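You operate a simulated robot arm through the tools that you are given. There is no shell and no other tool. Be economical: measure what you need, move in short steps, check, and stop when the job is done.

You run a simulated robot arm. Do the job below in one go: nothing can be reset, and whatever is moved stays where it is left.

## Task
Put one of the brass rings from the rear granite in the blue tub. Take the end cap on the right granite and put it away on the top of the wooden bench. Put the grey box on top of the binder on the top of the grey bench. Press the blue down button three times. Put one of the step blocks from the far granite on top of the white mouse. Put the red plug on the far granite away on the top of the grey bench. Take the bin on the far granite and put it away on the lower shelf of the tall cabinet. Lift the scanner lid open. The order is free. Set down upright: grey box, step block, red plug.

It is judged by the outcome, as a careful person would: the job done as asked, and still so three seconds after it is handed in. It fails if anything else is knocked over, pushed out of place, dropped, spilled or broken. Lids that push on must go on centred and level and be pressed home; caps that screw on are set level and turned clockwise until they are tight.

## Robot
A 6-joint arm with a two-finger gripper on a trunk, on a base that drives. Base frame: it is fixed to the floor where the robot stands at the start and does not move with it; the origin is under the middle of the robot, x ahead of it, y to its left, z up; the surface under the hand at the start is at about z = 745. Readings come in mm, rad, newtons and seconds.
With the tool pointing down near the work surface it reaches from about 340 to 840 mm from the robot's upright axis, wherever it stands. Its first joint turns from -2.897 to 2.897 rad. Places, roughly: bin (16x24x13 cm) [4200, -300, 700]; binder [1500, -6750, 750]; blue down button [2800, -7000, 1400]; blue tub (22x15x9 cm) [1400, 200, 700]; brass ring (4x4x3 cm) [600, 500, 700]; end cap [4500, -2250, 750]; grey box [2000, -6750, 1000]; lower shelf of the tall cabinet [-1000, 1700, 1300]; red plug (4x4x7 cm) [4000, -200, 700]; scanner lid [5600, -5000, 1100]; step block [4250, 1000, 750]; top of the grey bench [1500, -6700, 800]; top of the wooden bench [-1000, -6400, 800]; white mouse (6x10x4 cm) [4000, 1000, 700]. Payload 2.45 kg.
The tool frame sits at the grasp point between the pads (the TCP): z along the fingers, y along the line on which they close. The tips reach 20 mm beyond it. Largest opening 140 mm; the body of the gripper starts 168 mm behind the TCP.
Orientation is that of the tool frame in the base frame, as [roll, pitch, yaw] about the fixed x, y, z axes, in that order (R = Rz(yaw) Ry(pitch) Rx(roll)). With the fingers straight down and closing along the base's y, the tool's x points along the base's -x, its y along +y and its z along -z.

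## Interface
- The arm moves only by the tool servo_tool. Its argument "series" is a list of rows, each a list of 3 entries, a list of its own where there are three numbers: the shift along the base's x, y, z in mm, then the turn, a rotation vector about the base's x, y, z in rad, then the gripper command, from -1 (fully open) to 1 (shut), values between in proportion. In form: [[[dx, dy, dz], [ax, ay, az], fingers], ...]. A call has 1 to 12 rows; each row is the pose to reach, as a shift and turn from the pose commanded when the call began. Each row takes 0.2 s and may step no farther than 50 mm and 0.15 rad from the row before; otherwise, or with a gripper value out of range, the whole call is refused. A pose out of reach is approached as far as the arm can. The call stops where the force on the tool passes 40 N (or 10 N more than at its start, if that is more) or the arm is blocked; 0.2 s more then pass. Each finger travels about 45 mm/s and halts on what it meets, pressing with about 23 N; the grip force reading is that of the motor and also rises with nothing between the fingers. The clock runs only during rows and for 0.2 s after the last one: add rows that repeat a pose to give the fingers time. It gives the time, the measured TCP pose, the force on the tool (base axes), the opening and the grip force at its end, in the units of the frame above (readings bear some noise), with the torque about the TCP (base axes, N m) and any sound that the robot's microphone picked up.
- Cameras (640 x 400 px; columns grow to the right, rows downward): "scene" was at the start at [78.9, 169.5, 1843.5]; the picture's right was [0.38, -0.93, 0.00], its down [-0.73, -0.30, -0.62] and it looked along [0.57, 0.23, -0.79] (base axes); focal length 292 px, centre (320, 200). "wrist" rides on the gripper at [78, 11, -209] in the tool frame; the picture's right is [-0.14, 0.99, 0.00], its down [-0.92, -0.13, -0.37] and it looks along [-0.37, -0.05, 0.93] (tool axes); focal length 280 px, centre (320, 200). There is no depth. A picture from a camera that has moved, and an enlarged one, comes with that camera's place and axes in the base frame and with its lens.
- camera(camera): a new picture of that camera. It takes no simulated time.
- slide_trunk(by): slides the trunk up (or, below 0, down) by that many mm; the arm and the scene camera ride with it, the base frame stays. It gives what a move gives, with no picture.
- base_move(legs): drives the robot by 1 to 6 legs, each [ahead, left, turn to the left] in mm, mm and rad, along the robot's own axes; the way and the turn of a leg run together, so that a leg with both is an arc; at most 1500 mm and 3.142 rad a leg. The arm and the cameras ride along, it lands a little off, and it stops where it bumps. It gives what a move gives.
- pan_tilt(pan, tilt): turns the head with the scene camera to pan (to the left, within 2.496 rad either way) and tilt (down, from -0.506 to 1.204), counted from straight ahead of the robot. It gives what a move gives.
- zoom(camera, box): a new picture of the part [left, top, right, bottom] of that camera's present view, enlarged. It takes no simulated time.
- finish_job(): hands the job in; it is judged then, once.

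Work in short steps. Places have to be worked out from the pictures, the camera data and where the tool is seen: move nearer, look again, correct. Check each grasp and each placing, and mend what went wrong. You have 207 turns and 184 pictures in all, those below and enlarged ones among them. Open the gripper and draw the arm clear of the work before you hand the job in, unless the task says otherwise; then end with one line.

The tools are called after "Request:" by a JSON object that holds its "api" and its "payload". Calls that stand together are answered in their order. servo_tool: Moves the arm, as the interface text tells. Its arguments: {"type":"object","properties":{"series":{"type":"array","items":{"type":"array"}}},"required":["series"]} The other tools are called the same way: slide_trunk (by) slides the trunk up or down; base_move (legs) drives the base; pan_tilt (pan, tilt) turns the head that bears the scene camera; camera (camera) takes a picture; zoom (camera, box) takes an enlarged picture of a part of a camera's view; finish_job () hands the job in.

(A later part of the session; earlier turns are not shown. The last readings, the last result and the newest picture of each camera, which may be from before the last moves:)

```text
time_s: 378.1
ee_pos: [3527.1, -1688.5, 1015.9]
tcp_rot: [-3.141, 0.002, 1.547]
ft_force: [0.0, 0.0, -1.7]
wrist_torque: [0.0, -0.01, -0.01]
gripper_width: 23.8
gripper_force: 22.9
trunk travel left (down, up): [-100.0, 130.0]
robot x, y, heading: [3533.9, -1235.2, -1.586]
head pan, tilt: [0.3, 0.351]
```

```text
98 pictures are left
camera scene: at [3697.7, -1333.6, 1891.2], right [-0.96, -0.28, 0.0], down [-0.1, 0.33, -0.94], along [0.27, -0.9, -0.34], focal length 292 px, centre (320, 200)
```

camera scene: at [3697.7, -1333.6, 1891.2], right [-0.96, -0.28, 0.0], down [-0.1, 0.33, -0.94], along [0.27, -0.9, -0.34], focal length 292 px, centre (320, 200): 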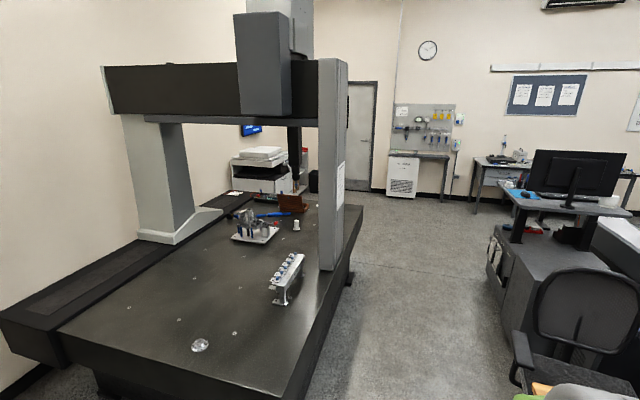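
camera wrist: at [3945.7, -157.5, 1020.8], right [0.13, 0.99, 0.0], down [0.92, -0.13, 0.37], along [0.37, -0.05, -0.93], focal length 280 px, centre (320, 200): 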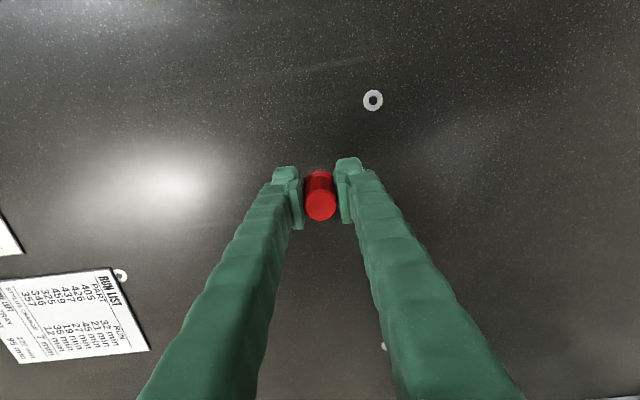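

Leg lengths must stay ≤1500; I resend the drive.

Request:
{"api": "base_move", "payload": {"legs": [[1490, 0, 0.015], [1490, 0, 0], [950, -100, 0]]}}

Request:
{"api": "pan_tilt", "payload": {"pan": -0.7, "tilt": 0.5}}

Request:
{"api": "camera", "payload": {"camera": "scene"}}

Request:
{"api": "pan_tilt", "payload": {"pan": 0.2, "tilt": 0.35}}

Request:
{"api": "camera", "payload": {"camera": "scene"}}

```text
time_s: 397.3
ee_pos: [3417.4, -5657.0, 1016.3]
tcp_rot: [3.141, 0.001, 1.559]
ft_force: [-0.2, -0.1, -1.1]
wrist_torque: [0.03, 0.01, -0.01]
gripper_width: 23.7
gripper_force: 22.7
trunk travel left (down, up): [-100.0, 130.0]
robot x, y, heading: [3418.4, -5205.0, -1.572]
head pan, tilt: [0.3, 0.351]
```

```text
time_s: 398.5
ee_pos: [3418.2, -5657.0, 1015.1]
tcp_rot: [3.14, 0.003, 1.561]
ft_force: [0.1, 0.0, -1.1]
wrist_torque: [0.0, -0.01, -0.01]
gripper_width: 23.9
gripper_force: 23.0
trunk travel left (down, up): [-100.0, 130.0]
robot x, y, heading: [3418.4, -5204.3, -1.573]
head pan, tilt: [-0.7, 0.499]
```

```text
97 pictures are left
camera scene: at [3498.0, -5282.5, 1877.6], right [-0.76, 0.64, 0.0], down [0.31, 0.37, -0.88], along [-0.57, -0.67, -0.48], focal length 292 px, centre (320, 200)
```

scene: 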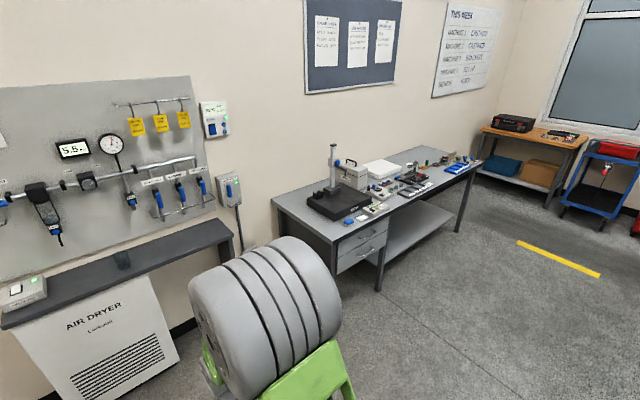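

```text
time_s: 399.7
ee_pos: [3417.9, -5657.6, 1017.7]
tcp_rot: [-3.141, 0.002, 1.561]
ft_force: [0.1, -0.2, -1.5]
wrist_torque: [0.0, -0.04, -0.02]
gripper_width: 23.9
gripper_force: 22.6
trunk travel left (down, up): [-100.0, 130.0]
robot x, y, heading: [3416.6, -5203.5, -1.566]
head pan, tilt: [0.201, 0.351]
```

```text
96 pictures are left
camera scene: at [3575.1, -5304.2, 1891.2], right [-0.98, -0.2, 0.0], down [-0.07, 0.34, -0.94], along [0.19, -0.92, -0.34], focal length 292 px, centre (320, 200)
```

scene: 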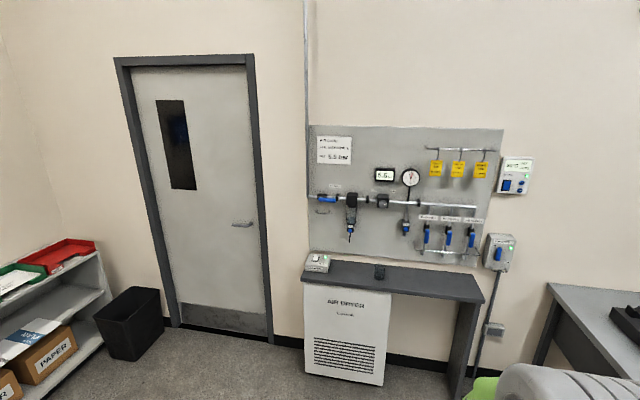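

The grey bench spans x 500–2480, y −6340…−7010. I drive to stand in front of its middle, and look.

Request:
{"api": "base_move", "payload": {"legs": [[480, 0, 0], [0, -1480, 0], [0, -150, 0]]}}

Request:
{"api": "pan_tilt", "payload": {"pan": 0.1, "tilt": 0.75}}

Request:
{"api": "camera", "payload": {"camera": "scene"}}

```text
time_s: 416.9
ee_pos: [1798.8, -6167.4, 1015.9]
tcp_rot: [3.141, 0.003, 1.591]
ft_force: [0.4, 0.8, -0.5]
wrist_torque: [-0.01, -0.03, -0.04]
gripper_width: 24.0
gripper_force: 23.4
trunk travel left (down, up): [-100.0, 130.0]
robot x, y, heading: [1781.9, -5715.2, -1.545]
head pan, tilt: [0.201, 0.351]
```

```text
time_s: 417.8
ee_pos: [1798.8, -6166.3, 1015.4]
tcp_rot: [3.14, 0.001, 1.59]
ft_force: [0.0, -0.1, -1.1]
wrist_torque: [0.03, 0.03, 0.01]
gripper_width: 24.3
gripper_force: 23.1
trunk travel left (down, up): [-100.0, 130.0]
robot x, y, heading: [1785.4, -5710.1, -1.537]
head pan, tilt: [0.099, 0.75]
```

```text
95 pictures are left
camera scene: at [1934.8, -5799.9, 1855.7], right [-0.99, -0.13, 0.0], down [-0.09, 0.68, -0.73], along [0.09, -0.73, -0.68], focal length 292 px, centre (320, 200)
```

scene: 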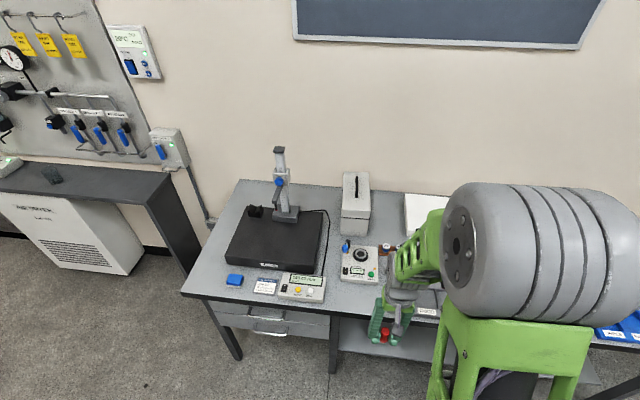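

I look at the right part of the bench, and closer at the boxes.

Request:
{"api": "pan_tilt", "payload": {"pan": -0.75, "tilt": 0.75}}

Request:
{"api": "camera", "payload": {"camera": "scene"}}

Request:
{"api": "camera", "payload": {"camera": "wrist"}}

```text
time_s: 418.9
ee_pos: [1797.5, -6166.3, 1015.4]
tcp_rot: [3.14, 0.001, 1.591]
ft_force: [-0.3, 0.1, -2.3]
wrist_torque: [-0.02, 0.02, 0.0]
gripper_width: 24.2
gripper_force: 22.6
trunk travel left (down, up): [-100.0, 130.0]
robot x, y, heading: [1787.0, -5708.4, -1.54]
head pan, tilt: [-0.75, 0.75]
```

```text
94 pictures are left
camera scene: at [1869.4, -5780.0, 1855.6], right [-0.75, 0.66, 0.0], down [0.45, 0.51, -0.73], along [-0.48, -0.55, -0.68], focal length 292 px, centre (320, 200)
```

scene: 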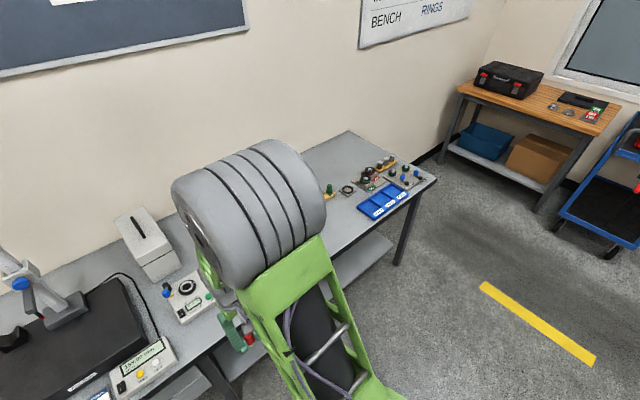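

```text
93 pictures are left
camera wrist: at [1807.9, -6087.3, 1225.2], right [0.99, -0.12, 0.0], down [-0.11, -0.92, 0.37], along [-0.04, -0.37, -0.93], focal length 280 px, centre (320, 200)
```

wrist: 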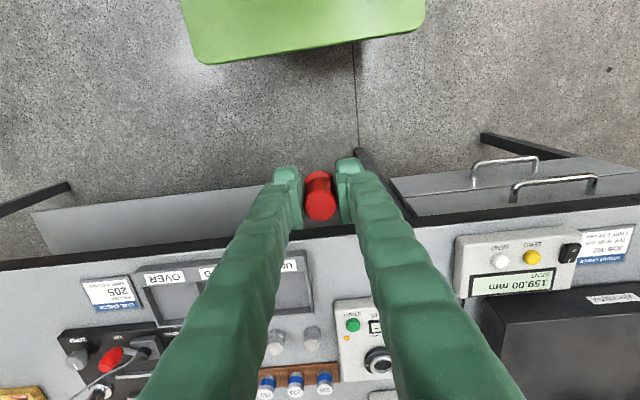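

The right end of the bench seems to have free space. I move along the bench for a better view.

Request:
{"api": "base_move", "payload": {"legs": [[0, -650, -0.03]]}}

Request:
{"api": "pan_tilt", "payload": {"pan": 0.25, "tilt": 0.85}}

Request:
{"api": "camera", "payload": {"camera": "scene"}}

Request:
{"api": "pan_tilt", "payload": {"pan": -0.5, "tilt": 0.85}}

Request:
{"api": "camera", "payload": {"camera": "scene"}}

```text
time_s: 425.2
ee_pos: [1120.5, -6174.3, 1015.7]
tcp_rot: [-3.141, 0.003, 1.556]
ft_force: [0.1, -0.3, -1.6]
wrist_torque: [0.0, -0.01, 0.0]
gripper_width: 24.0
gripper_force: 23.2
trunk travel left (down, up): [-100.0, 130.0]
robot x, y, heading: [1122.8, -5717.9, -1.573]
head pan, tilt: [-0.75, 0.75]
```

```text
time_s: 426.5
ee_pos: [1121.5, -6174.7, 1016.1]
tcp_rot: [-3.141, 0.002, 1.556]
ft_force: [-0.6, 0.0, -2.0]
wrist_torque: [0.01, 0.01, 0.01]
gripper_width: 24.1
gripper_force: 23.0
trunk travel left (down, up): [-100.0, 130.0]
robot x, y, heading: [1119.1, -5719.8, -1.577]
head pan, tilt: [0.25, 0.85]
```

```text
92 pictures are left
camera scene: at [1280.6, -5806.2, 1847.6], right [-0.97, -0.24, 0.0], down [-0.18, 0.73, -0.66], along [0.16, -0.64, -0.75], focal length 292 px, centre (320, 200)
```

scene: 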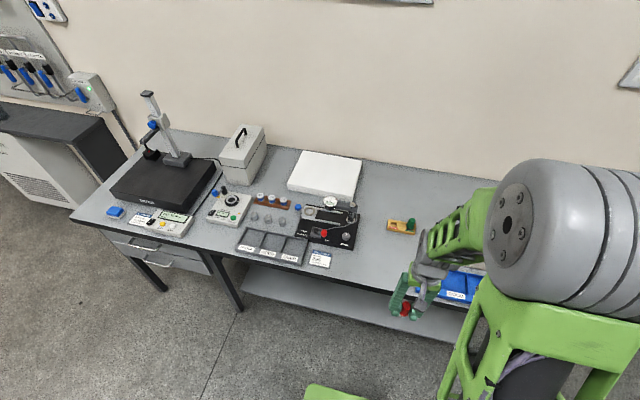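

```text
time_s: 427.6
ee_pos: [1121.3, -6174.1, 1016.5]
tcp_rot: [3.139, 0.001, 1.557]
ft_force: [0.4, -0.3, -1.6]
wrist_torque: [-0.02, 0.03, 0.01]
gripper_width: 24.3
gripper_force: 22.7
trunk travel left (down, up): [-100.0, 130.0]
robot x, y, heading: [1118.7, -5722.0, -1.579]
head pan, tilt: [-0.499, 0.85]
```

```text
91 pictures are left
camera scene: at [1224.0, -5798.8, 1847.6], right [-0.88, 0.48, 0.0], down [0.36, 0.66, -0.66], along [-0.32, -0.58, -0.75], focal length 292 px, centre (320, 200)
```

scene: 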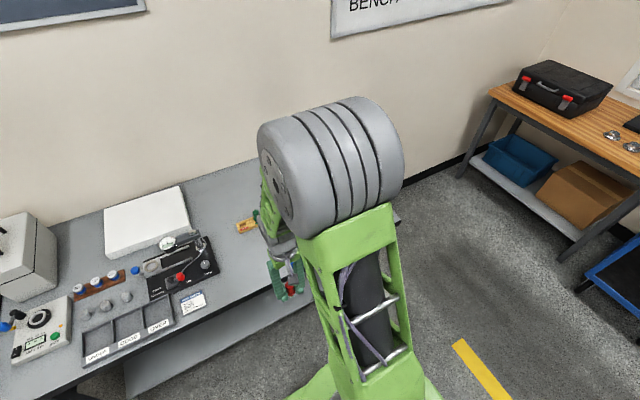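

Free spot on the bench behind the yellow tool at about (1085, −6770). I drive up to the bench and move the plug there.

Request:
{"api": "base_move", "payload": {"legs": [[235, 0, 0]]}}

Request:
{"api": "servo_tool", "payload": {"series": [[[0, -45, 0], [0, 0, 0], 1], [[-5, -90, 0], [0, 0, 0], 1], [[-10, -135, 0], [0, 0, 0], 1], [[-15, -180, -10], [0, 0, 0], 1], [[-20, -225, -20], [0, 0, 0], 1], [[-25, -265, -30], [0, 0, 0], 1], [[-28, -290, -40], [0, 0, 0], 1]]}}

Request:
{"api": "camera", "payload": {"camera": "wrist"}}

```text
time_s: 429.3
ee_pos: [1121.8, -6409.1, 1015.8]
tcp_rot: [-3.141, 0.001, 1.558]
ft_force: [0.2, -1.0, -2.3]
wrist_torque: [0.07, 0.0, 0.02]
gripper_width: 24.3
gripper_force: 23.2
trunk travel left (down, up): [-100.0, 130.0]
robot x, y, heading: [1119.6, -5956.5, -1.573]
head pan, tilt: [-0.499, 0.85]
```

```text
time_s: 430.9
ee_pos: [1092.8, -6697.5, 977.0]
tcp_rot: [-3.14, 0.002, 1.56]
ft_force: [-0.4, 0.5, -1.2]
wrist_torque: [0.0, -0.02, 0.03]
gripper_width: 24.2
gripper_force: 23.3
trunk travel left (down, up): [-100.0, 130.0]
robot x, y, heading: [1126.0, -5959.3, -1.578]
head pan, tilt: [-0.499, 0.85]
```

```text
90 pictures are left
camera wrist: at [1104.1, -6619.7, 1186.6], right [0.99, -0.15, 0.0], down [-0.14, -0.92, 0.37], along [-0.06, -0.37, -0.93], focal length 280 px, centre (320, 200)
```

wrist: 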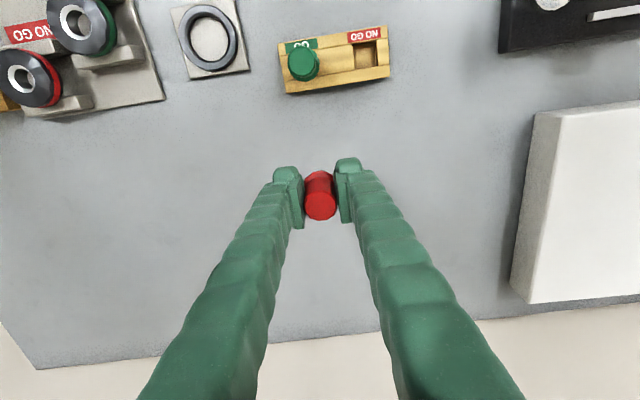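

The spot under the plug is free. I lower in stages, feeling for the bench.

Request:
{"api": "servo_tool", "payload": {"series": [[[0, -10, -45], [0, 0, 0], 1], [[0, -10, -90], [0, 0, 0], 1], [[0, -10, -110], [0, 0, 0], 1]]}}

Request:
{"api": "camera", "payload": {"camera": "wrist"}}

```text
time_s: 431.7
ee_pos: [1092.3, -6715.3, 884.4]
tcp_rot: [-3.139, 0.01, 1.558]
ft_force: [0.4, 5.4, 18.3]
wrist_torque: [0.34, -0.04, -0.01]
gripper_width: 24.1
gripper_force: 23.2
trunk travel left (down, up): [-100.0, 130.0]
robot x, y, heading: [1122.6, -5955.9, -1.573]
head pan, tilt: [-0.499, 0.85]
stopped in row 3: the force on the tool passed its limit at 56 N (the readings are from after the stop); the commanded pose is now the measured one
```

```text
89 pictures are left
camera wrist: at [1104.0, -6634.4, 1094.2], right [0.99, -0.15, 0.0], down [-0.14, -0.92, 0.38], along [-0.06, -0.37, -0.93], focal length 280 px, centre (320, 200)
```

wrist: 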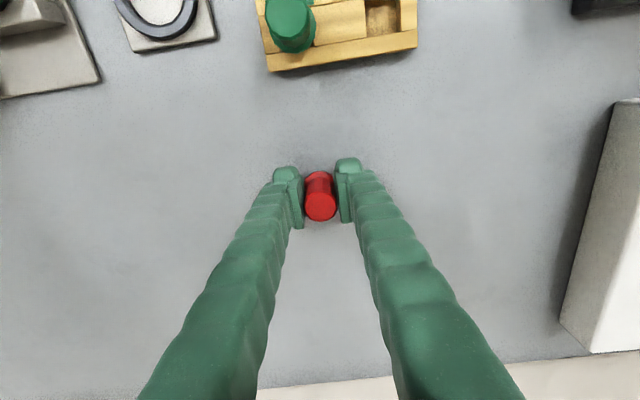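

Contact with the bench at TCP z≈884. I ease off 1 mm and release gently.

Request:
{"api": "servo_tool", "payload": {"series": [[[0, 1, 1], [0, 0, 0], 1], [[0, 1, 1], [0, 0, 0], 1]]}}

Request:
{"api": "servo_tool", "payload": {"series": [[[0, 0, 0], [0, 0, 0], 0.6], [[0, 0, 0], [0, 0, 0], 0.4], [[0, 0, 0], [0, 0, 0], 0.2], [[0, 0, 0], [0, 0, 0], 0.1], [[0, 0, 0], [0, 0, 0], 0], [[0, 0, 40], [0, 0, 0], 0], [[0, 0, 85], [0, 0, 0], 0], [[0, 0, 110], [0, 0, 0], 0]]}}

Request:
{"api": "camera", "payload": {"camera": "wrist"}}

```text
time_s: 432.3
ee_pos: [1091.8, -6714.4, 885.6]
tcp_rot: [-3.141, 0.012, 1.559]
ft_force: [-0.9, -6.4, 16.0]
wrist_torque: [-0.23, 0.03, -0.03]
gripper_width: 23.8
gripper_force: 23.4
trunk travel left (down, up): [-100.0, 130.0]
robot x, y, heading: [1120.5, -5955.9, -1.574]
head pan, tilt: [-0.499, 0.85]
```

```text
time_s: 434.1
ee_pos: [1092.3, -6710.2, 995.7]
tcp_rot: [-3.141, 0.008, 1.559]
ft_force: [0.7, -0.9, 0.3]
wrist_torque: [-0.02, 0.0, 0.0]
gripper_width: 69.9
gripper_force: 0.0
trunk travel left (down, up): [-100.0, 130.0]
robot x, y, heading: [1123.3, -5953.5, -1.575]
head pan, tilt: [-0.499, 0.85]
```

```text
88 pictures are left
camera wrist: at [1104.5, -6630.0, 1203.1], right [0.99, -0.15, 0.0], down [-0.14, -0.92, 0.38], along [-0.06, -0.37, -0.93], focal length 280 px, centre (320, 200)
```

wrist: 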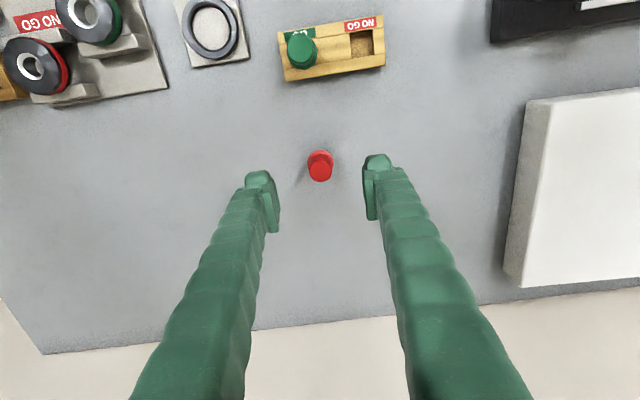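

The plug stands upright on the bench. Next the grey box: it has a black handle on top, at about (1920, −6765). I retract and move along the bench to it.

Request:
{"api": "servo_tool", "payload": {"series": [[[5, 40, 20], [0, 0, 0], 0], [[10, 80, 40], [0, 0, 0], 0], [[15, 120, 60], [0, 0, 0], 0], [[20, 160, 80], [0, 0, 0], 0], [[25, 200, 95], [0, 0, 0], 0], [[28, 240, 105], [0, 0, 0], 0], [[28, 260, 110], [0, 0, 0], 0]]}}

Request:
{"api": "base_move", "payload": {"legs": [[0, 790, 0]]}}

Request:
{"api": "pan_tilt", "payload": {"pan": 0.1, "tilt": 0.9}}

Request:
{"api": "camera", "payload": {"camera": "wrist"}}

Request:
{"api": "camera", "payload": {"camera": "scene"}}

```text
time_s: 435.7
ee_pos: [1121.7, -6451.5, 1104.2]
tcp_rot: [3.141, 0.008, 1.558]
ft_force: [0.4, 0.3, 0.0]
wrist_torque: [0.01, -0.02, 0.03]
gripper_width: 70.0
gripper_force: 0.0
trunk travel left (down, up): [-100.0, 130.0]
robot x, y, heading: [1118.9, -5957.2, -1.574]
head pan, tilt: [-0.499, 0.85]
```

```text
time_s: 443.0
ee_pos: [1899.0, -6461.4, 1103.1]
tcp_rot: [-3.14, 0.008, 1.545]
ft_force: [-0.9, 0.6, -0.2]
wrist_torque: [0.0, 0.03, 0.02]
gripper_width: 69.7
gripper_force: 0.0
trunk travel left (down, up): [-100.0, 130.0]
robot x, y, heading: [1903.3, -5964.3, -1.588]
head pan, tilt: [-0.499, 0.85]
```

```text
time_s: 444.0
ee_pos: [1899.2, -6460.1, 1103.7]
tcp_rot: [-3.141, 0.009, 1.545]
ft_force: [0.9, 0.5, 0.0]
wrist_torque: [0.04, 0.02, 0.04]
gripper_width: 70.1
gripper_force: 0.1
trunk travel left (down, up): [-100.0, 130.0]
robot x, y, heading: [1903.7, -5959.2, -1.592]
head pan, tilt: [0.099, 0.901]
```

```text
87 pictures are left
camera wrist: at [1912.3, -6380.6, 1313.0], right [0.99, -0.16, 0.0], down [-0.15, -0.91, 0.38], along [-0.06, -0.37, -0.93], focal length 280 px, centre (320, 200)
```

wrist: 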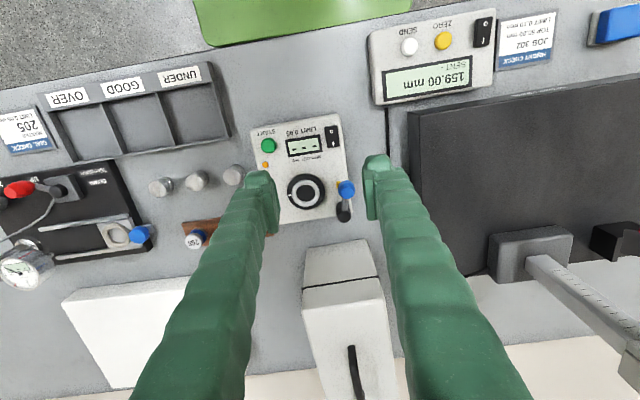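

```text
86 pictures are left
camera scene: at [2052.2, -6049.9, 1843.7], right [-1.0, -0.08, 0.0], down [-0.06, 0.78, -0.62], along [0.05, -0.62, -0.78], focal length 292 px, centre (320, 200)
```

scene: 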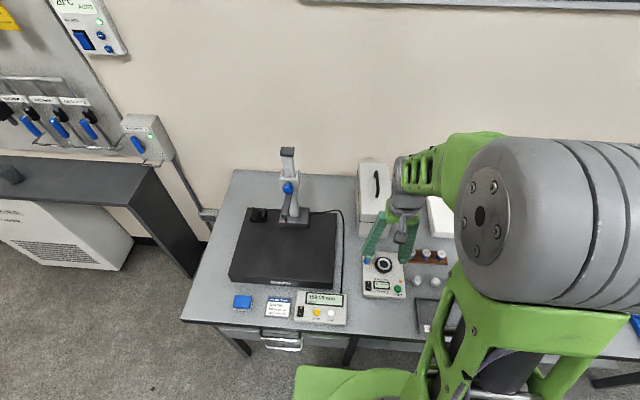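

The box shows a dark seam near its top — possibly a loose lid. I zoom in before deciding on the grasp.

Request:
{"api": "zoom", "payload": {"camera": "scene", "box": [320, 140, 440, 260]}}

Request:
{"api": "zoom", "payload": {"camera": "wrist", "box": [260, 220, 440, 400]}}

```text
3.33 times, centred on (380, 200) of scene
camera zoom: at [2052.2, -6049.9, 1843.7], right [-1.0, -0.08, 0.0], down [-0.06, 0.78, -0.62], along [0.05, -0.62, -0.78], focal length 973 px, centre (120, 200)
```

zoom: 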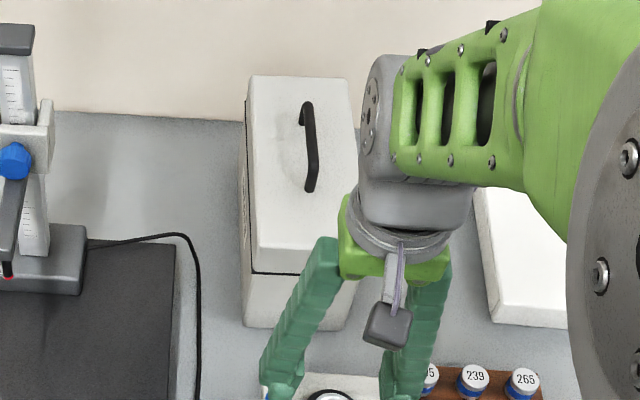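

```text
2.22 times, centred on (350, 310) of wrist
camera zoom: at [1912.3, -6380.6, 1313.0], right [0.99, -0.16, 0.0], down [-0.15, -0.91, 0.38], along [-0.06, -0.37, -0.93], focal length 623 px, centre (253, -44)
```

zoom: 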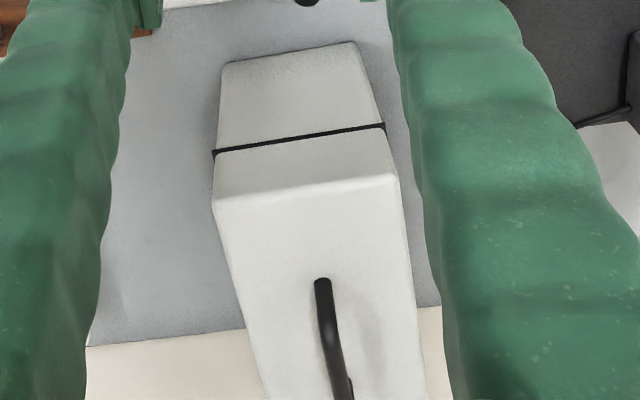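

The case is about 120 × 250 × 168 mm with an arched handle running along y (−6745…−6863) at x≈1898, z≈1030. I creep the base 30 mm closer and reach out above the handle.

Request:
{"api": "base_move", "payload": {"legs": [[30, 0, 0.018]]}}

Request:
{"api": "servo_tool", "payload": {"series": [[[0, -45, 0], [0, 0, 0], 0], [[0, -90, 0], [0, 0, 0], 0], [[0, -135, 0], [0, 0, 0], 0], [[0, -180, 0], [0, 0, 0], 0], [[0, -225, 0], [0, 0, 0], 0], [[0, -265, 0], [0, 0, 0], 0]]}}

Request:
{"api": "camera", "payload": {"camera": "wrist"}}

```text
time_s: 444.8
ee_pos: [1909.4, -6490.3, 1103.2]
tcp_rot: [-3.14, 0.009, 1.563]
ft_force: [-0.9, -0.5, 0.1]
wrist_torque: [0.1, 0.04, 0.01]
gripper_width: 69.9
gripper_force: 0.1
trunk travel left (down, up): [-100.0, 130.0]
robot x, y, heading: [1907.2, -5994.6, -1.572]
head pan, tilt: [0.099, 0.901]
```

```text
time_s: 446.2
ee_pos: [1908.9, -6756.8, 1104.6]
tcp_rot: [-3.139, 0.007, 1.563]
ft_force: [-0.5, 0.5, -0.2]
wrist_torque: [0.07, -0.01, -0.01]
gripper_width: 70.0
gripper_force: 0.1
trunk travel left (down, up): [-100.0, 130.0]
robot x, y, heading: [1902.6, -5993.9, -1.577]
head pan, tilt: [0.099, 0.901]
```

```text
83 pictures are left
camera wrist: at [1920.0, -6676.9, 1312.8], right [0.99, -0.15, 0.0], down [-0.14, -0.92, 0.38], along [-0.05, -0.37, -0.93], focal length 280 px, centre (320, 200)
```

wrist: 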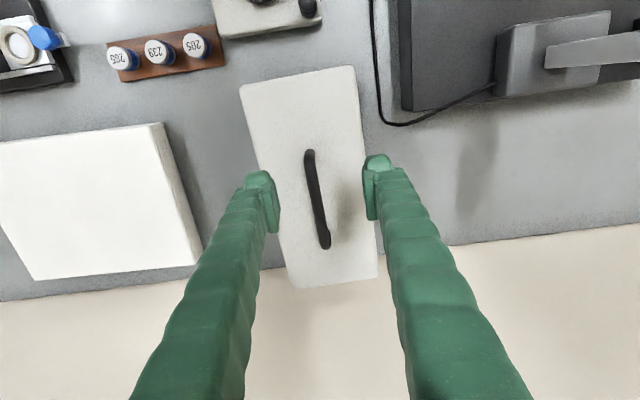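

The handle is centred at about (1902, −6793). I move over it and descend so the fingers straddle the bar.

Request:
{"api": "servo_tool", "payload": {"series": [[[-7, -37, -20], [0, 0, 0], 0], [[-7, -37, -50], [0, 0, 0], 0], [[-7, -37, -65], [0, 0, 0], 0], [[-7, -37, -72], [0, 0, 0], 0]]}}

Request:
{"api": "camera", "payload": {"camera": "wrist"}}

```text
time_s: 447.2
ee_pos: [1900.9, -6794.7, 1032.2]
tcp_rot: [-3.14, 0.008, 1.562]
ft_force: [-0.5, -0.4, -0.7]
wrist_torque: [0.01, 0.0, 0.0]
gripper_width: 69.8
gripper_force: 0.1
trunk travel left (down, up): [-100.0, 130.0]
robot x, y, heading: [1908.3, -5993.8, -1.57]
head pan, tilt: [0.099, 0.901]
```

```text
82 pictures are left
camera wrist: at [1912.4, -6714.6, 1239.8], right [0.99, -0.15, 0.0], down [-0.14, -0.92, 0.38], along [-0.05, -0.37, -0.93], focal length 280 px, centre (320, 200)
```

wrist: 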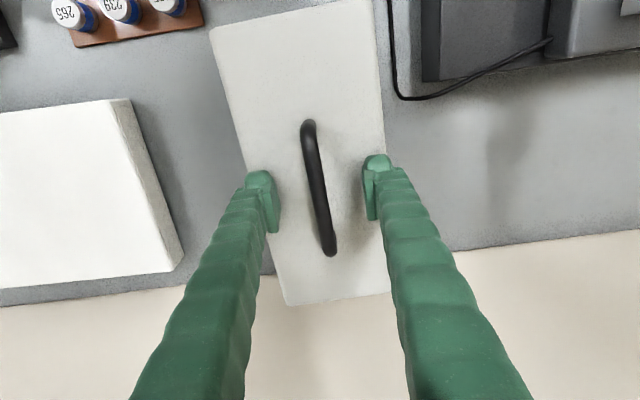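

I feel for the top of the case with the finger tips.

Request:
{"api": "servo_tool", "payload": {"series": [[[0, 0, -6], [0, 0, 0], 0], [[0, 0, -12], [0, 0, 0], 0], [[0, 0, -16], [0, 0, 0], 0]]}}

Request:
{"api": "servo_tool", "payload": {"series": [[[0, 0, -4], [0, 0, 0], 0], [[0, 0, -8], [0, 0, 0], 0], [[0, 0, -12], [0, 0, 0], 0]]}}

```text
time_s: 447.9
ee_pos: [1901.3, -6796.3, 1028.7]
tcp_rot: [-3.141, 0.022, 1.561]
ft_force: [0.6, 4.0, 16.0]
wrist_torque: [0.2, -0.14, 0.22]
gripper_width: 71.1
gripper_force: 0.8
trunk travel left (down, up): [-100.0, 130.0]
robot x, y, heading: [1909.7, -5993.4, -1.57]
head pan, tilt: [0.099, 0.901]
stopped in row 3: the force on the tool passed its limit at 45 N (the readings are from after the stop); the commanded pose is now the measured one
```

```text
time_s: 448.4
ee_pos: [1902.1, -6799.2, 1029.7]
tcp_rot: [-3.139, 0.03, 1.562]
ft_force: [-0.4, 3.6, 16.7]
wrist_torque: [0.26, -0.18, 0.1]
gripper_width: 71.1
gripper_force: 0.3
trunk travel left (down, up): [-100.0, 130.0]
robot x, y, heading: [1904.5, -5992.0, -1.571]
head pan, tilt: [0.099, 0.901]
stopped in row 2: the force on the tool passed its limit at 44 N (the readings are from after the stop); the commanded pose is now the measured one
```

Tips touch the top at TCP ≈1028. I rise 4 mm, and close on the handle.

Request:
{"api": "servo_tool", "payload": {"series": [[[0, 3, 4], [0, 0, 0], 0], [[0, 3, 4], [0, 0, 0], 1], [[0, 3, 4], [0, 0, 0], 1], [[0, 3, 4], [0, 0, 0], 1], [[0, 3, 4], [0, 0, 0], 1], [[0, 3, 4], [0, 0, 0], 1]]}}

Request:
{"api": "camera", "payload": {"camera": "wrist"}}

```text
time_s: 449.8
ee_pos: [1900.2, -6797.4, 1030.3]
tcp_rot: [-3.14, 0.028, 1.564]
ft_force: [3.4, 1.3, 6.9]
wrist_torque: [-0.05, 0.0, 0.85]
gripper_width: 6.5
gripper_force: 23.2
trunk travel left (down, up): [-100.0, 130.0]
robot x, y, heading: [1905.4, -5991.4, -1.575]
head pan, tilt: [0.099, 0.901]
```

```text
81 pictures are left
camera wrist: at [1912.2, -6712.8, 1237.3], right [0.99, -0.14, 0.0], down [-0.13, -0.91, 0.39], along [-0.06, -0.39, -0.92], focal length 280 px, centre (320, 200)
```

wrist: 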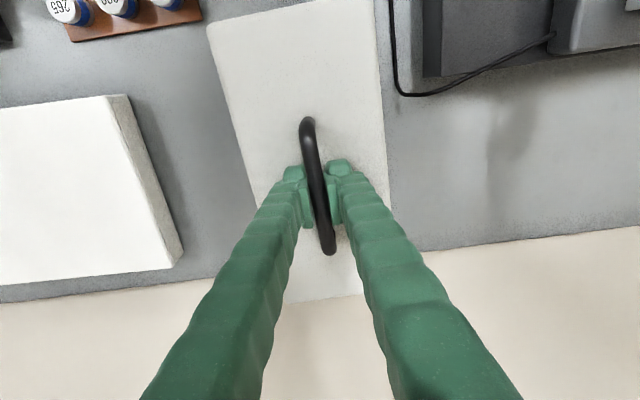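

Handle gripped (6.5 mm). I lift 15–20 mm and check whether the whole case comes up.

Request:
{"api": "servo_tool", "payload": {"series": [[[0, 0, 6], [0, 0, 0], 1], [[0, 0, 12], [0, 0, 0], 1], [[0, 0, 20], [0, 0, 0], 1], [[0, 0, 20], [0, 0, 0], 1]]}}

Request:
{"api": "zoom", "payload": {"camera": "scene", "box": [320, 120, 460, 260]}}

```text
time_s: 450.8
ee_pos: [1901.4, -6797.2, 1047.5]
tcp_rot: [-3.139, 0.026, 1.562]
ft_force: [0.1, -0.1, -16.2]
wrist_torque: [-0.03, 0.0, -0.02]
gripper_width: 5.9
gripper_force: 23.5
trunk travel left (down, up): [-100.0, 130.0]
robot x, y, heading: [1906.9, -5992.4, -1.571]
head pan, tilt: [0.099, 0.901]
```

```text
2.86 times, centred on (390, 190) of scene
camera zoom: at [2053.6, -6079.2, 1843.5], right [-0.99, -0.1, 0.0], down [-0.08, 0.78, -0.62], along [0.06, -0.62, -0.78], focal length 834 px, centre (120, 229)
```

zoom: 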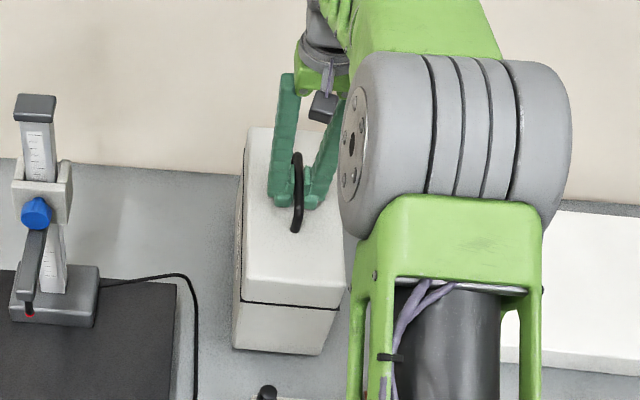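

The whole case lifts (about 1.6 kg). I raise it well clear and strafe the base 400 mm right to the binder.

Request:
{"api": "servo_tool", "payload": {"series": [[[0, 0, 30], [0, 0, 0], 1], [[0, 0, 60], [0, 0, 0], 1], [[0, 0, 85], [0, 0, 0], 1], [[0, 0, 85], [0, 0, 0], 1]]}}

Request:
{"api": "base_move", "payload": {"legs": [[0, -400, 0]]}}

Request:
{"api": "camera", "payload": {"camera": "wrist"}}

Request:
{"api": "camera", "payload": {"camera": "scene"}}

```text
time_s: 451.8
ee_pos: [1900.1, -6796.1, 1133.5]
tcp_rot: [-3.14, 0.023, 1.562]
ft_force: [0.3, 0.5, -15.8]
wrist_torque: [-0.02, -0.01, -0.01]
gripper_width: 5.9
gripper_force: 22.7
trunk travel left (down, up): [-100.0, 130.0]
robot x, y, heading: [1906.5, -5994.6, -1.572]
head pan, tilt: [0.099, 0.901]
```

```text
time_s: 455.8
ee_pos: [1508.6, -6796.9, 1133.5]
tcp_rot: [-3.141, 0.024, 1.563]
ft_force: [-0.1, -0.7, -15.0]
wrist_torque: [-0.05, -0.02, 0.02]
gripper_width: 5.8
gripper_force: 22.8
trunk travel left (down, up): [-100.0, 130.0]
robot x, y, heading: [1514.8, -5992.6, -1.57]
head pan, tilt: [0.099, 0.901]
```

```text
79 pictures are left
camera wrist: at [1520.4, -6713.8, 1340.8], right [0.99, -0.15, 0.0], down [-0.14, -0.91, 0.39], along [-0.05, -0.39, -0.92], focal length 280 px, centre (320, 200)
```

wrist: 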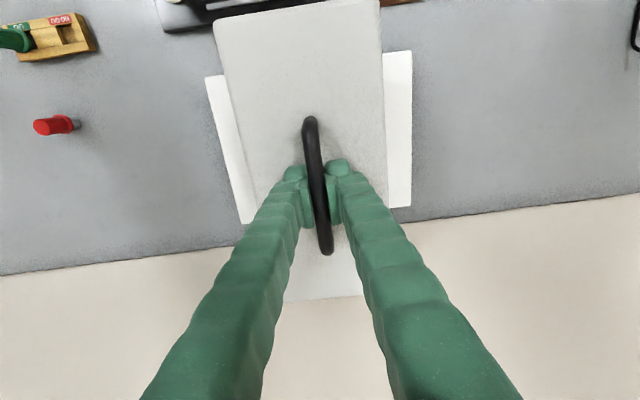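

```text
78 pictures are left
camera scene: at [1661.8, -6079.4, 1843.6], right [-0.99, -0.1, 0.0], down [-0.08, 0.78, -0.62], along [0.06, -0.62, -0.78], focal length 292 px, centre (320, 200)
```

scene: 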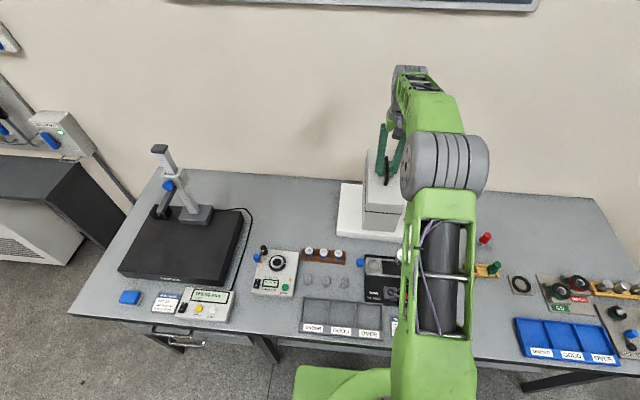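

Binder centre ≈ (1504, −6815). I shift (−4, −17) and lower to just above it.

Request:
{"api": "servo_tool", "payload": {"series": [[[-4, -17, -15], [0, 0, 0], 1], [[-4, -17, -30], [0, 0, 0], 1], [[-4, -17, -42], [0, 0, 0], 1], [[-4, -17, -42], [0, 0, 0], 1]]}}

Request:
{"api": "servo_tool", "payload": {"series": [[[0, 0, -3], [0, 0, 0], 1], [[0, 0, -6], [0, 0, 0], 1], [[0, 0, -9], [0, 0, 0], 1]]}}

Request:
{"api": "zoom", "payload": {"camera": "scene", "box": [320, 110, 460, 260]}}

```text
time_s: 456.8
ee_pos: [1503.8, -6815.2, 1091.5]
tcp_rot: [-3.14, 0.025, 1.562]
ft_force: [-0.3, 0.7, -14.6]
wrist_torque: [-0.04, 0.05, 0.0]
gripper_width: 5.8
gripper_force: 22.9
trunk travel left (down, up): [-100.0, 130.0]
robot x, y, heading: [1515.2, -5992.6, -1.568]
head pan, tilt: [0.099, 0.901]
```

```text
time_s: 457.6
ee_pos: [1505.5, -6813.7, 1082.8]
tcp_rot: [-3.141, 0.023, 1.561]
ft_force: [-0.6, -0.1, -15.6]
wrist_torque: [-0.06, 0.0, -0.02]
gripper_width: 6.4
gripper_force: 22.7
trunk travel left (down, up): [-100.0, 130.0]
robot x, y, heading: [1516.4, -5990.4, -1.571]
head pan, tilt: [0.099, 0.901]
```

```text
2.67 times, centred on (390, 185) of scene
camera zoom: at [1662.0, -6079.5, 1843.6], right [-0.99, -0.1, 0.0], down [-0.08, 0.78, -0.62], along [0.06, -0.62, -0.78], focal length 778 px, centre (133, 240)
```

zoom: 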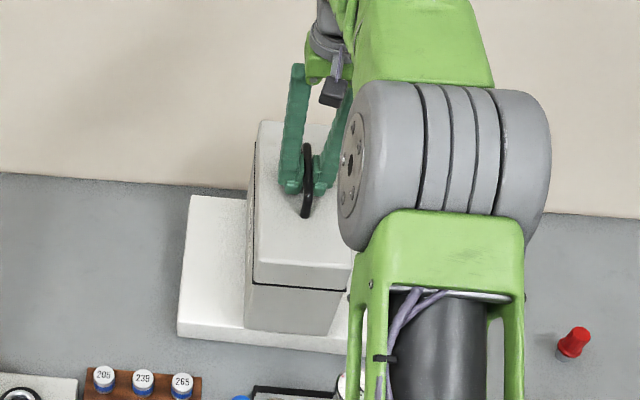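

Close above the binder. I lower in 2 mm steps until the load transfers.

Request:
{"api": "servo_tool", "payload": {"series": [[[0, 0, -2], [0, 0, 0], 1], [[0, 0, -4], [0, 0, 0], 1]]}}

Request:
{"api": "servo_tool", "payload": {"series": [[[0, 0, -2], [0, 0, 0], 1], [[0, 0, -4], [0, 0, 0], 1]]}}

Request:
{"api": "servo_tool", "payload": {"series": [[[0, 0, -2], [0, 0, 0], 1], [[0, 0, -4], [0, 0, 0], 1]]}}

```text
time_s: 458.2
ee_pos: [1505.9, -6814.9, 1077.8]
tcp_rot: [-3.141, 0.024, 1.562]
ft_force: [0.2, -0.1, -16.1]
wrist_torque: [-0.02, 0.0, 0.03]
gripper_width: 6.0
gripper_force: 23.1
trunk travel left (down, up): [-100.0, 130.0]
robot x, y, heading: [1514.8, -5993.6, -1.576]
head pan, tilt: [0.099, 0.901]
```

```text
time_s: 458.8
ee_pos: [1505.4, -6816.2, 1076.5]
tcp_rot: [-3.14, 0.029, 1.562]
ft_force: [-0.4, -2.1, -3.6]
wrist_torque: [0.93, 0.02, -0.01]
gripper_width: 5.8
gripper_force: 23.3
trunk travel left (down, up): [-100.0, 130.0]
robot x, y, heading: [1513.7, -5994.2, -1.573]
head pan, tilt: [0.099, 0.901]
```

```text
time_s: 459.4
ee_pos: [1504.6, -6816.3, 1075.8]
tcp_rot: [3.141, 0.033, 1.562]
ft_force: [-0.4, -9.2, 19.9]
wrist_torque: [0.03, -0.02, 0.02]
gripper_width: 6.0
gripper_force: 23.3
trunk travel left (down, up): [-100.0, 130.0]
robot x, y, heading: [1513.7, -5991.9, -1.572]
head pan, tilt: [0.099, 0.901]
```

Seated. I unload slightly, release and rise straight up.

Request:
{"api": "servo_tool", "payload": {"series": [[[0, 2, 4], [0, 0, 0], 1], [[0, 2, 4], [0, 0, 0], 0.6], [[0, 2, 4], [0, 0, 0], 0.3], [[0, 2, 4], [0, 0, 0], 0.2], [[0, 2, 4], [0, 0, 0], 0.2], [[0, 2, 4], [0, 0, 0], 0.2], [[0, 2, 40], [0, 0, 0], 0.2], [[0, 2, 80], [0, 0, 0], 0.2]]}}

Request:
{"api": "camera", "payload": {"camera": "wrist"}}

```text
time_s: 461.2
ee_pos: [1503.2, -6810.3, 1151.0]
tcp_rot: [-3.141, 0.024, 1.561]
ft_force: [0.3, -1.2, 0.7]
wrist_torque: [-0.01, -0.02, -0.01]
gripper_width: 56.1
gripper_force: 0.1
trunk travel left (down, up): [-100.0, 130.0]
robot x, y, heading: [1516.9, -5995.4, -1.568]
head pan, tilt: [0.099, 0.901]
```

```text
76 pictures are left
camera wrist: at [1515.1, -6726.4, 1358.3], right [0.99, -0.15, 0.0], down [-0.14, -0.91, 0.39], along [-0.05, -0.39, -0.92], focal length 280 px, centre (320, 200)
```

wrist: 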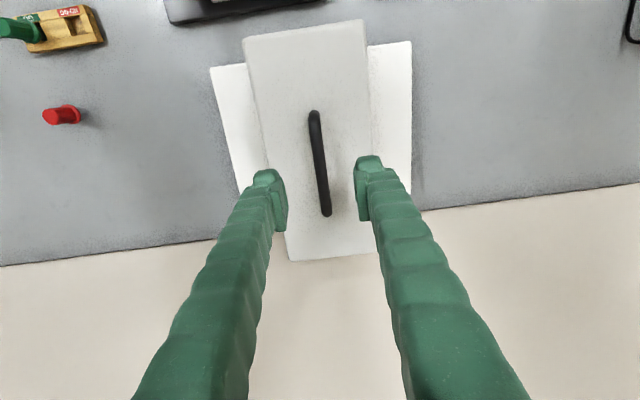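

The case sits centred on the binder. I retract and drive to the wall controls for the blue down button.

Request:
{"api": "servo_tool", "payload": {"series": [[[0, 45, 0], [0, 0, 0], 0.2], [[0, 90, 0], [0, 0, 0], 0.2], [[0, 135, -5], [0, 0, 0], 0.2], [[0, 180, -10], [0, 0, 0], 0.2], [[0, 225, -20], [0, 0, 0], 0.2], [[0, 270, -35], [0, 0, 0], 0.2], [[0, 310, -55], [0, 0, 0], 0.4], [[0, 340, -80], [0, 0, 0], 0.6]]}}

Request:
{"api": "base_move", "payload": {"legs": [[-250, 0, 0], [0, 1350, 0], [250, 0, 0]]}}

Request:
{"api": "pan_tilt", "payload": {"pan": 0.0, "tilt": 0.5}}

Request:
{"api": "camera", "payload": {"camera": "scene"}}

```text
time_s: 463.0
ee_pos: [1504.6, -6470.1, 1071.3]
tcp_rot: [-3.139, 0.027, 1.56]
ft_force: [0.3, 0.6, -0.4]
wrist_torque: [0.02, 0.06, 0.02]
gripper_width: 28.0
gripper_force: 0.1
trunk travel left (down, up): [-100.0, 130.0]
robot x, y, heading: [1516.6, -5993.1, -1.567]
head pan, tilt: [0.099, 0.901]
```

```text
time_s: 477.4
ee_pos: [2807.0, -6464.8, 1070.2]
tcp_rot: [-3.141, 0.024, 1.567]
ft_force: [-0.3, -0.6, 0.0]
wrist_torque: [0.06, -0.02, 0.0]
gripper_width: 27.9
gripper_force: 0.1
trunk travel left (down, up): [-100.0, 130.0]
robot x, y, heading: [2816.2, -5983.8, -1.568]
head pan, tilt: [0.099, 0.901]
```

```text
time_s: 478.3
ee_pos: [2805.9, -6465.7, 1071.0]
tcp_rot: [-3.14, 0.025, 1.566]
ft_force: [-0.1, 0.1, 0.4]
wrist_torque: [0.0, -0.02, 0.01]
gripper_width: 28.2
gripper_force: 0.0
trunk travel left (down, up): [-100.0, 130.0]
robot x, y, heading: [2813.7, -5987.1, -1.563]
head pan, tilt: [0.0, 0.499]
```

```text
75 pictures are left
camera scene: at [2953.6, -6086.1, 1877.5], right [-1.0, -0.01, 0.0], down [0.0, 0.48, -0.88], along [0.01, -0.88, -0.48], focal length 292 px, centre (320, 200)
```

scene: 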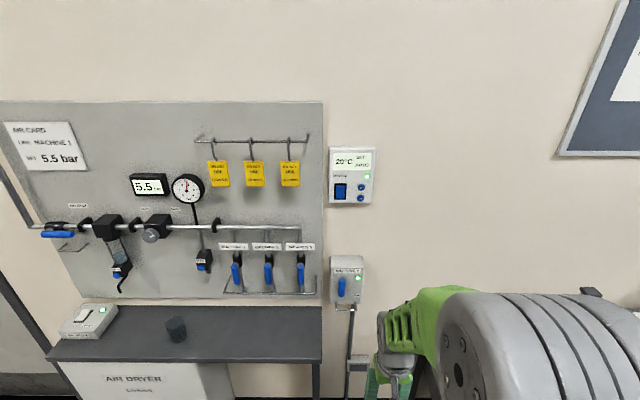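

Request:
{"api": "zoom", "payload": {"camera": "scene", "box": [310, 130, 400, 215]}}

```text
4.71 times, centred on (355, 172) of scene
camera zoom: at [2953.6, -6086.1, 1877.5], right [-1.0, -0.01, 0.0], down [0.0, 0.48, -0.88], along [0.01, -0.88, -0.48], focal length 1374 px, centre (155, 329)
```

zoom: 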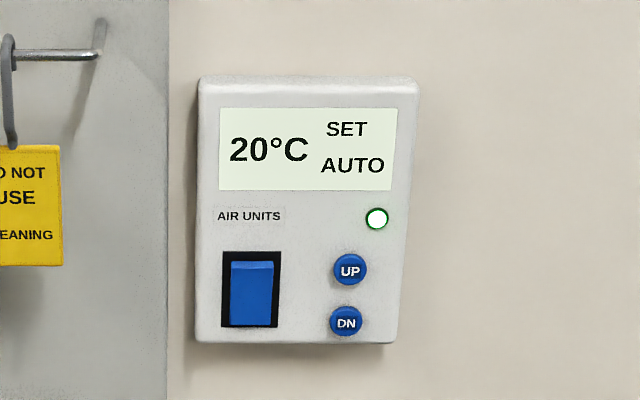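

DN is at about (2820, −7000, 1388), UP about 42 mm above it. I close the fingers, extend and pitch the tool to horizontal here in free space, keeping the hand far out.

Request:
{"api": "servo_tool", "payload": {"series": [[[0, -45, 10], [0, 0, 0], 1], [[0, -90, 20], [0, 0, 0], 1], [[0, -135, 30], [0, 0, 0], 1], [[0, -180, 40], [0, 0, 0], 1], [[0, -220, 60], [0, 0, 0], 1], [[0, -250, 80], [0, 0, 0], 1]]}}

Request:
{"api": "servo_tool", "payload": {"series": [[[0, -5, 10], [0.14, 0, 0], 1], [[0, -10, 20], [0.28, 0, 0], 1], [[0, -15, 30], [0.42, 0, 0], 1], [[0, -20, 40], [0.56, 0, 0], 1], [[0, -20, 50], [0.7, 0, 0], 1], [[0, -20, 60], [0.84, 0, 0], 1], [[0, -20, 70], [0.98, 0, 0], 1], [[0, -20, 80], [1.12, 0, 0], 1], [[0, -20, 90], [1.26, 0, 0], 1], [[0, -20, 100], [1.4, 0, 0], 1], [[0, -20, 105], [1.54, 0, 0], 1]]}}

```text
time_s: 479.7
ee_pos: [2807.0, -6715.7, 1149.2]
tcp_rot: [-3.14, 0.026, 1.568]
ft_force: [-0.4, -0.2, -0.1]
wrist_torque: [0.03, 0.05, 0.03]
gripper_width: 0.0
gripper_force: 22.8
trunk travel left (down, up): [-100.0, 130.0]
robot x, y, heading: [2814.8, -5985.7, -1.563]
head pan, tilt: [0.0, 0.499]
```

```text
time_s: 482.1
ee_pos: [2797.4, -6345.5, 1118.8]
tcp_rot: [-3.112, -1.479, 1.543]
ft_force: [0.6, 1.0, 0.5]
wrist_torque: [-0.1, 0.0, 0.02]
gripper_width: 0.4
gripper_force: 23.2
out of reach, approached as far as the arm can: row 3, 4, 5, 6, 7, 8, 9, 10, 11
trunk travel left (down, up): [-100.0, 130.0]
robot x, y, heading: [2811.4, -5984.8, -1.561]
head pan, tilt: [0.0, 0.499]
```

I pitched the wrong way (tool now points at the robot). I reverse that motion.

Request:
{"api": "servo_tool", "payload": {"series": [[[0, -34, 3], [-0.13, 0, 0], 1], [[0, -68, 6], [-0.26, 0, 0], 1], [[0, -102, 9], [-0.39, 0, 0], 1], [[0, -136, 12], [-0.52, 0, 0], 1], [[0, -170, 15], [-0.65, 0, 0], 1], [[0, -204, 18], [-0.78, 0, 0], 1], [[0, -238, 21], [-0.91, 0, 0], 1], [[0, -272, 24], [-1.04, 0, 0], 1], [[0, -306, 27], [-1.17, 0, 0], 1], [[0, -340, 30], [-1.3, 0, 0], 1], [[0, -370, 30], [-1.43, 0, 0], 1], [[0, -370, 30], [-1.51, 0, 0], 1]]}}

```text
time_s: 484.7
ee_pos: [2805.1, -6732.3, 1153.6]
tcp_rot: [-3.139, -0.004, 1.568]
ft_force: [0.5, 0.1, 0.5]
wrist_torque: [-0.03, 0.02, -0.02]
gripper_width: 0.0
gripper_force: 23.3
out of reach, approached as far as the arm can: row 1, 2
trunk travel left (down, up): [-100.0, 130.0]
robot x, y, heading: [2818.5, -5991.2, -1.565]
head pan, tilt: [0.0, 0.499]
```

Restored cleanly. Now pitch the correct way (negative about x).

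Request:
{"api": "servo_tool", "payload": {"series": [[[0, -3, 10], [-0.14, 0, 0], 1], [[0, -6, 20], [-0.28, 0, 0], 1], [[0, -9, 30], [-0.42, 0, 0], 1], [[0, -12, 40], [-0.56, 0, 0], 1], [[0, -15, 50], [-0.7, 0, 0], 1], [[0, -15, 60], [-0.84, 0, 0], 1], [[0, -15, 70], [-0.98, 0, 0], 1], [[0, -15, 80], [-1.12, 0, 0], 1], [[0, -15, 90], [-1.26, 0, 0], 1], [[0, -15, 95], [-1.4, 0, 0], 1], [[0, -15, 100], [-1.52, 0, 0], 1]]}}

Request:
{"api": "slide_trunk", "payload": {"by": 125}}

```text
time_s: 487.1
ee_pos: [2805.7, -6751.6, 1253.8]
tcp_rot: [3.092, 1.517, 1.518]
ft_force: [0.7, 0.3, 0.1]
wrist_torque: [0.01, 0.02, 0.0]
gripper_width: 0.0
gripper_force: 23.1
trunk travel left (down, up): [-100.0, 130.0]
robot x, y, heading: [2810.1, -5990.2, -1.562]
head pan, tilt: [0.0, 0.499]
```

```text
time_s: 488.6
ee_pos: [2807.1, -6751.0, 1378.5]
tcp_rot: [3.094, 1.515, 1.521]
ft_force: [0.0, 0.7, 0.2]
wrist_torque: [-0.02, 0.0, -0.01]
gripper_width: 0.0
gripper_force: 23.0
trunk travel left (down, up): [-225.0, 5.0]
robot x, y, heading: [2815.6, -5990.1, -1.562]
head pan, tilt: [0.0, 0.499]
```

Clean, no limits. I drive forward 180 mm and view the tip against the button.

Request:
{"api": "base_move", "payload": {"legs": [[180, 0, 0]]}}

Request:
{"api": "camera", "payload": {"camera": "scene"}}

Request:
{"api": "camera", "payload": {"camera": "wrist"}}

```text
time_s: 490.2
ee_pos: [2806.0, -6931.6, 1377.7]
tcp_rot: [3.095, 1.513, 1.521]
ft_force: [0.3, -0.4, -0.7]
wrist_torque: [0.0, -0.02, 0.02]
gripper_width: 0.0
gripper_force: 23.1
trunk travel left (down, up): [-225.0, 5.0]
robot x, y, heading: [2817.3, -6162.1, -1.571]
head pan, tilt: [0.0, 0.499]
```

```text
73 pictures are left
camera scene: at [2954.7, -6267.0, 2002.4], right [-1.0, -0.01, 0.0], down [0.0, 0.48, -0.88], along [0.01, -0.88, -0.48], focal length 292 px, centre (320, 200)
```

scene: 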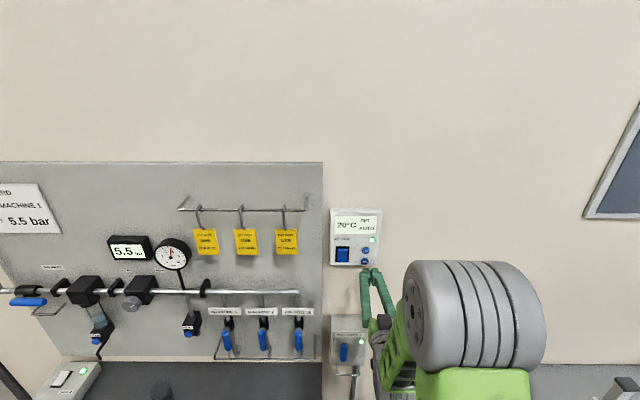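

```text
72 pictures are left
camera wrist: at [2817.8, -6717.2, 1311.6], right [0.99, -0.01, 0.14], down [-0.13, 0.32, 0.94], along [-0.05, -0.95, 0.31], focal length 280 px, centre (320, 200)
```

wrist: 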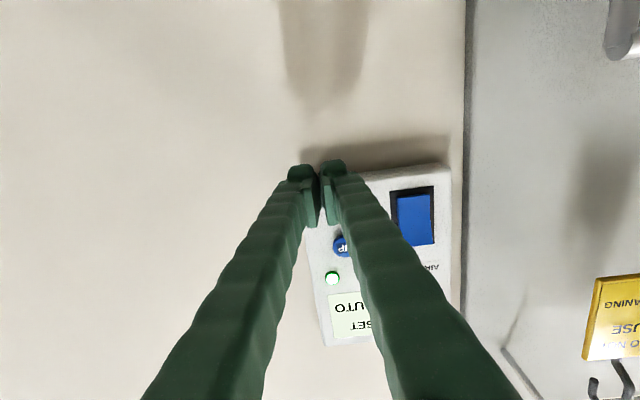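

I zoom on the panel to triangulate the button.

Request:
{"api": "zoom", "payload": {"camera": "scene", "box": [310, 190, 420, 310]}}

```text
3.33 times, centred on (365, 250) of scene
camera zoom: at [2954.7, -6267.0, 2002.4], right [-1.0, -0.01, 0.0], down [0.0, 0.48, -0.88], along [0.01, -0.88, -0.48], focal length 973 px, centre (170, 33)
```

zoom: 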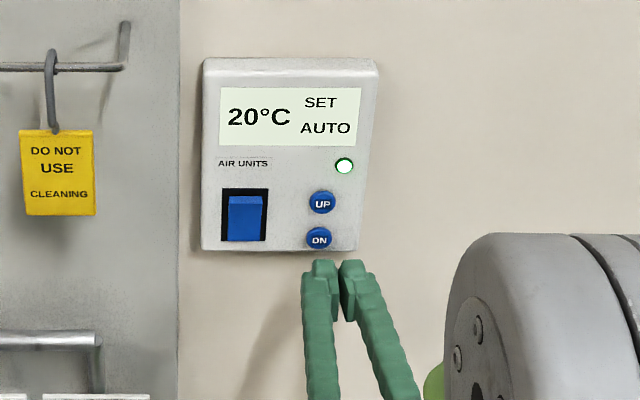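

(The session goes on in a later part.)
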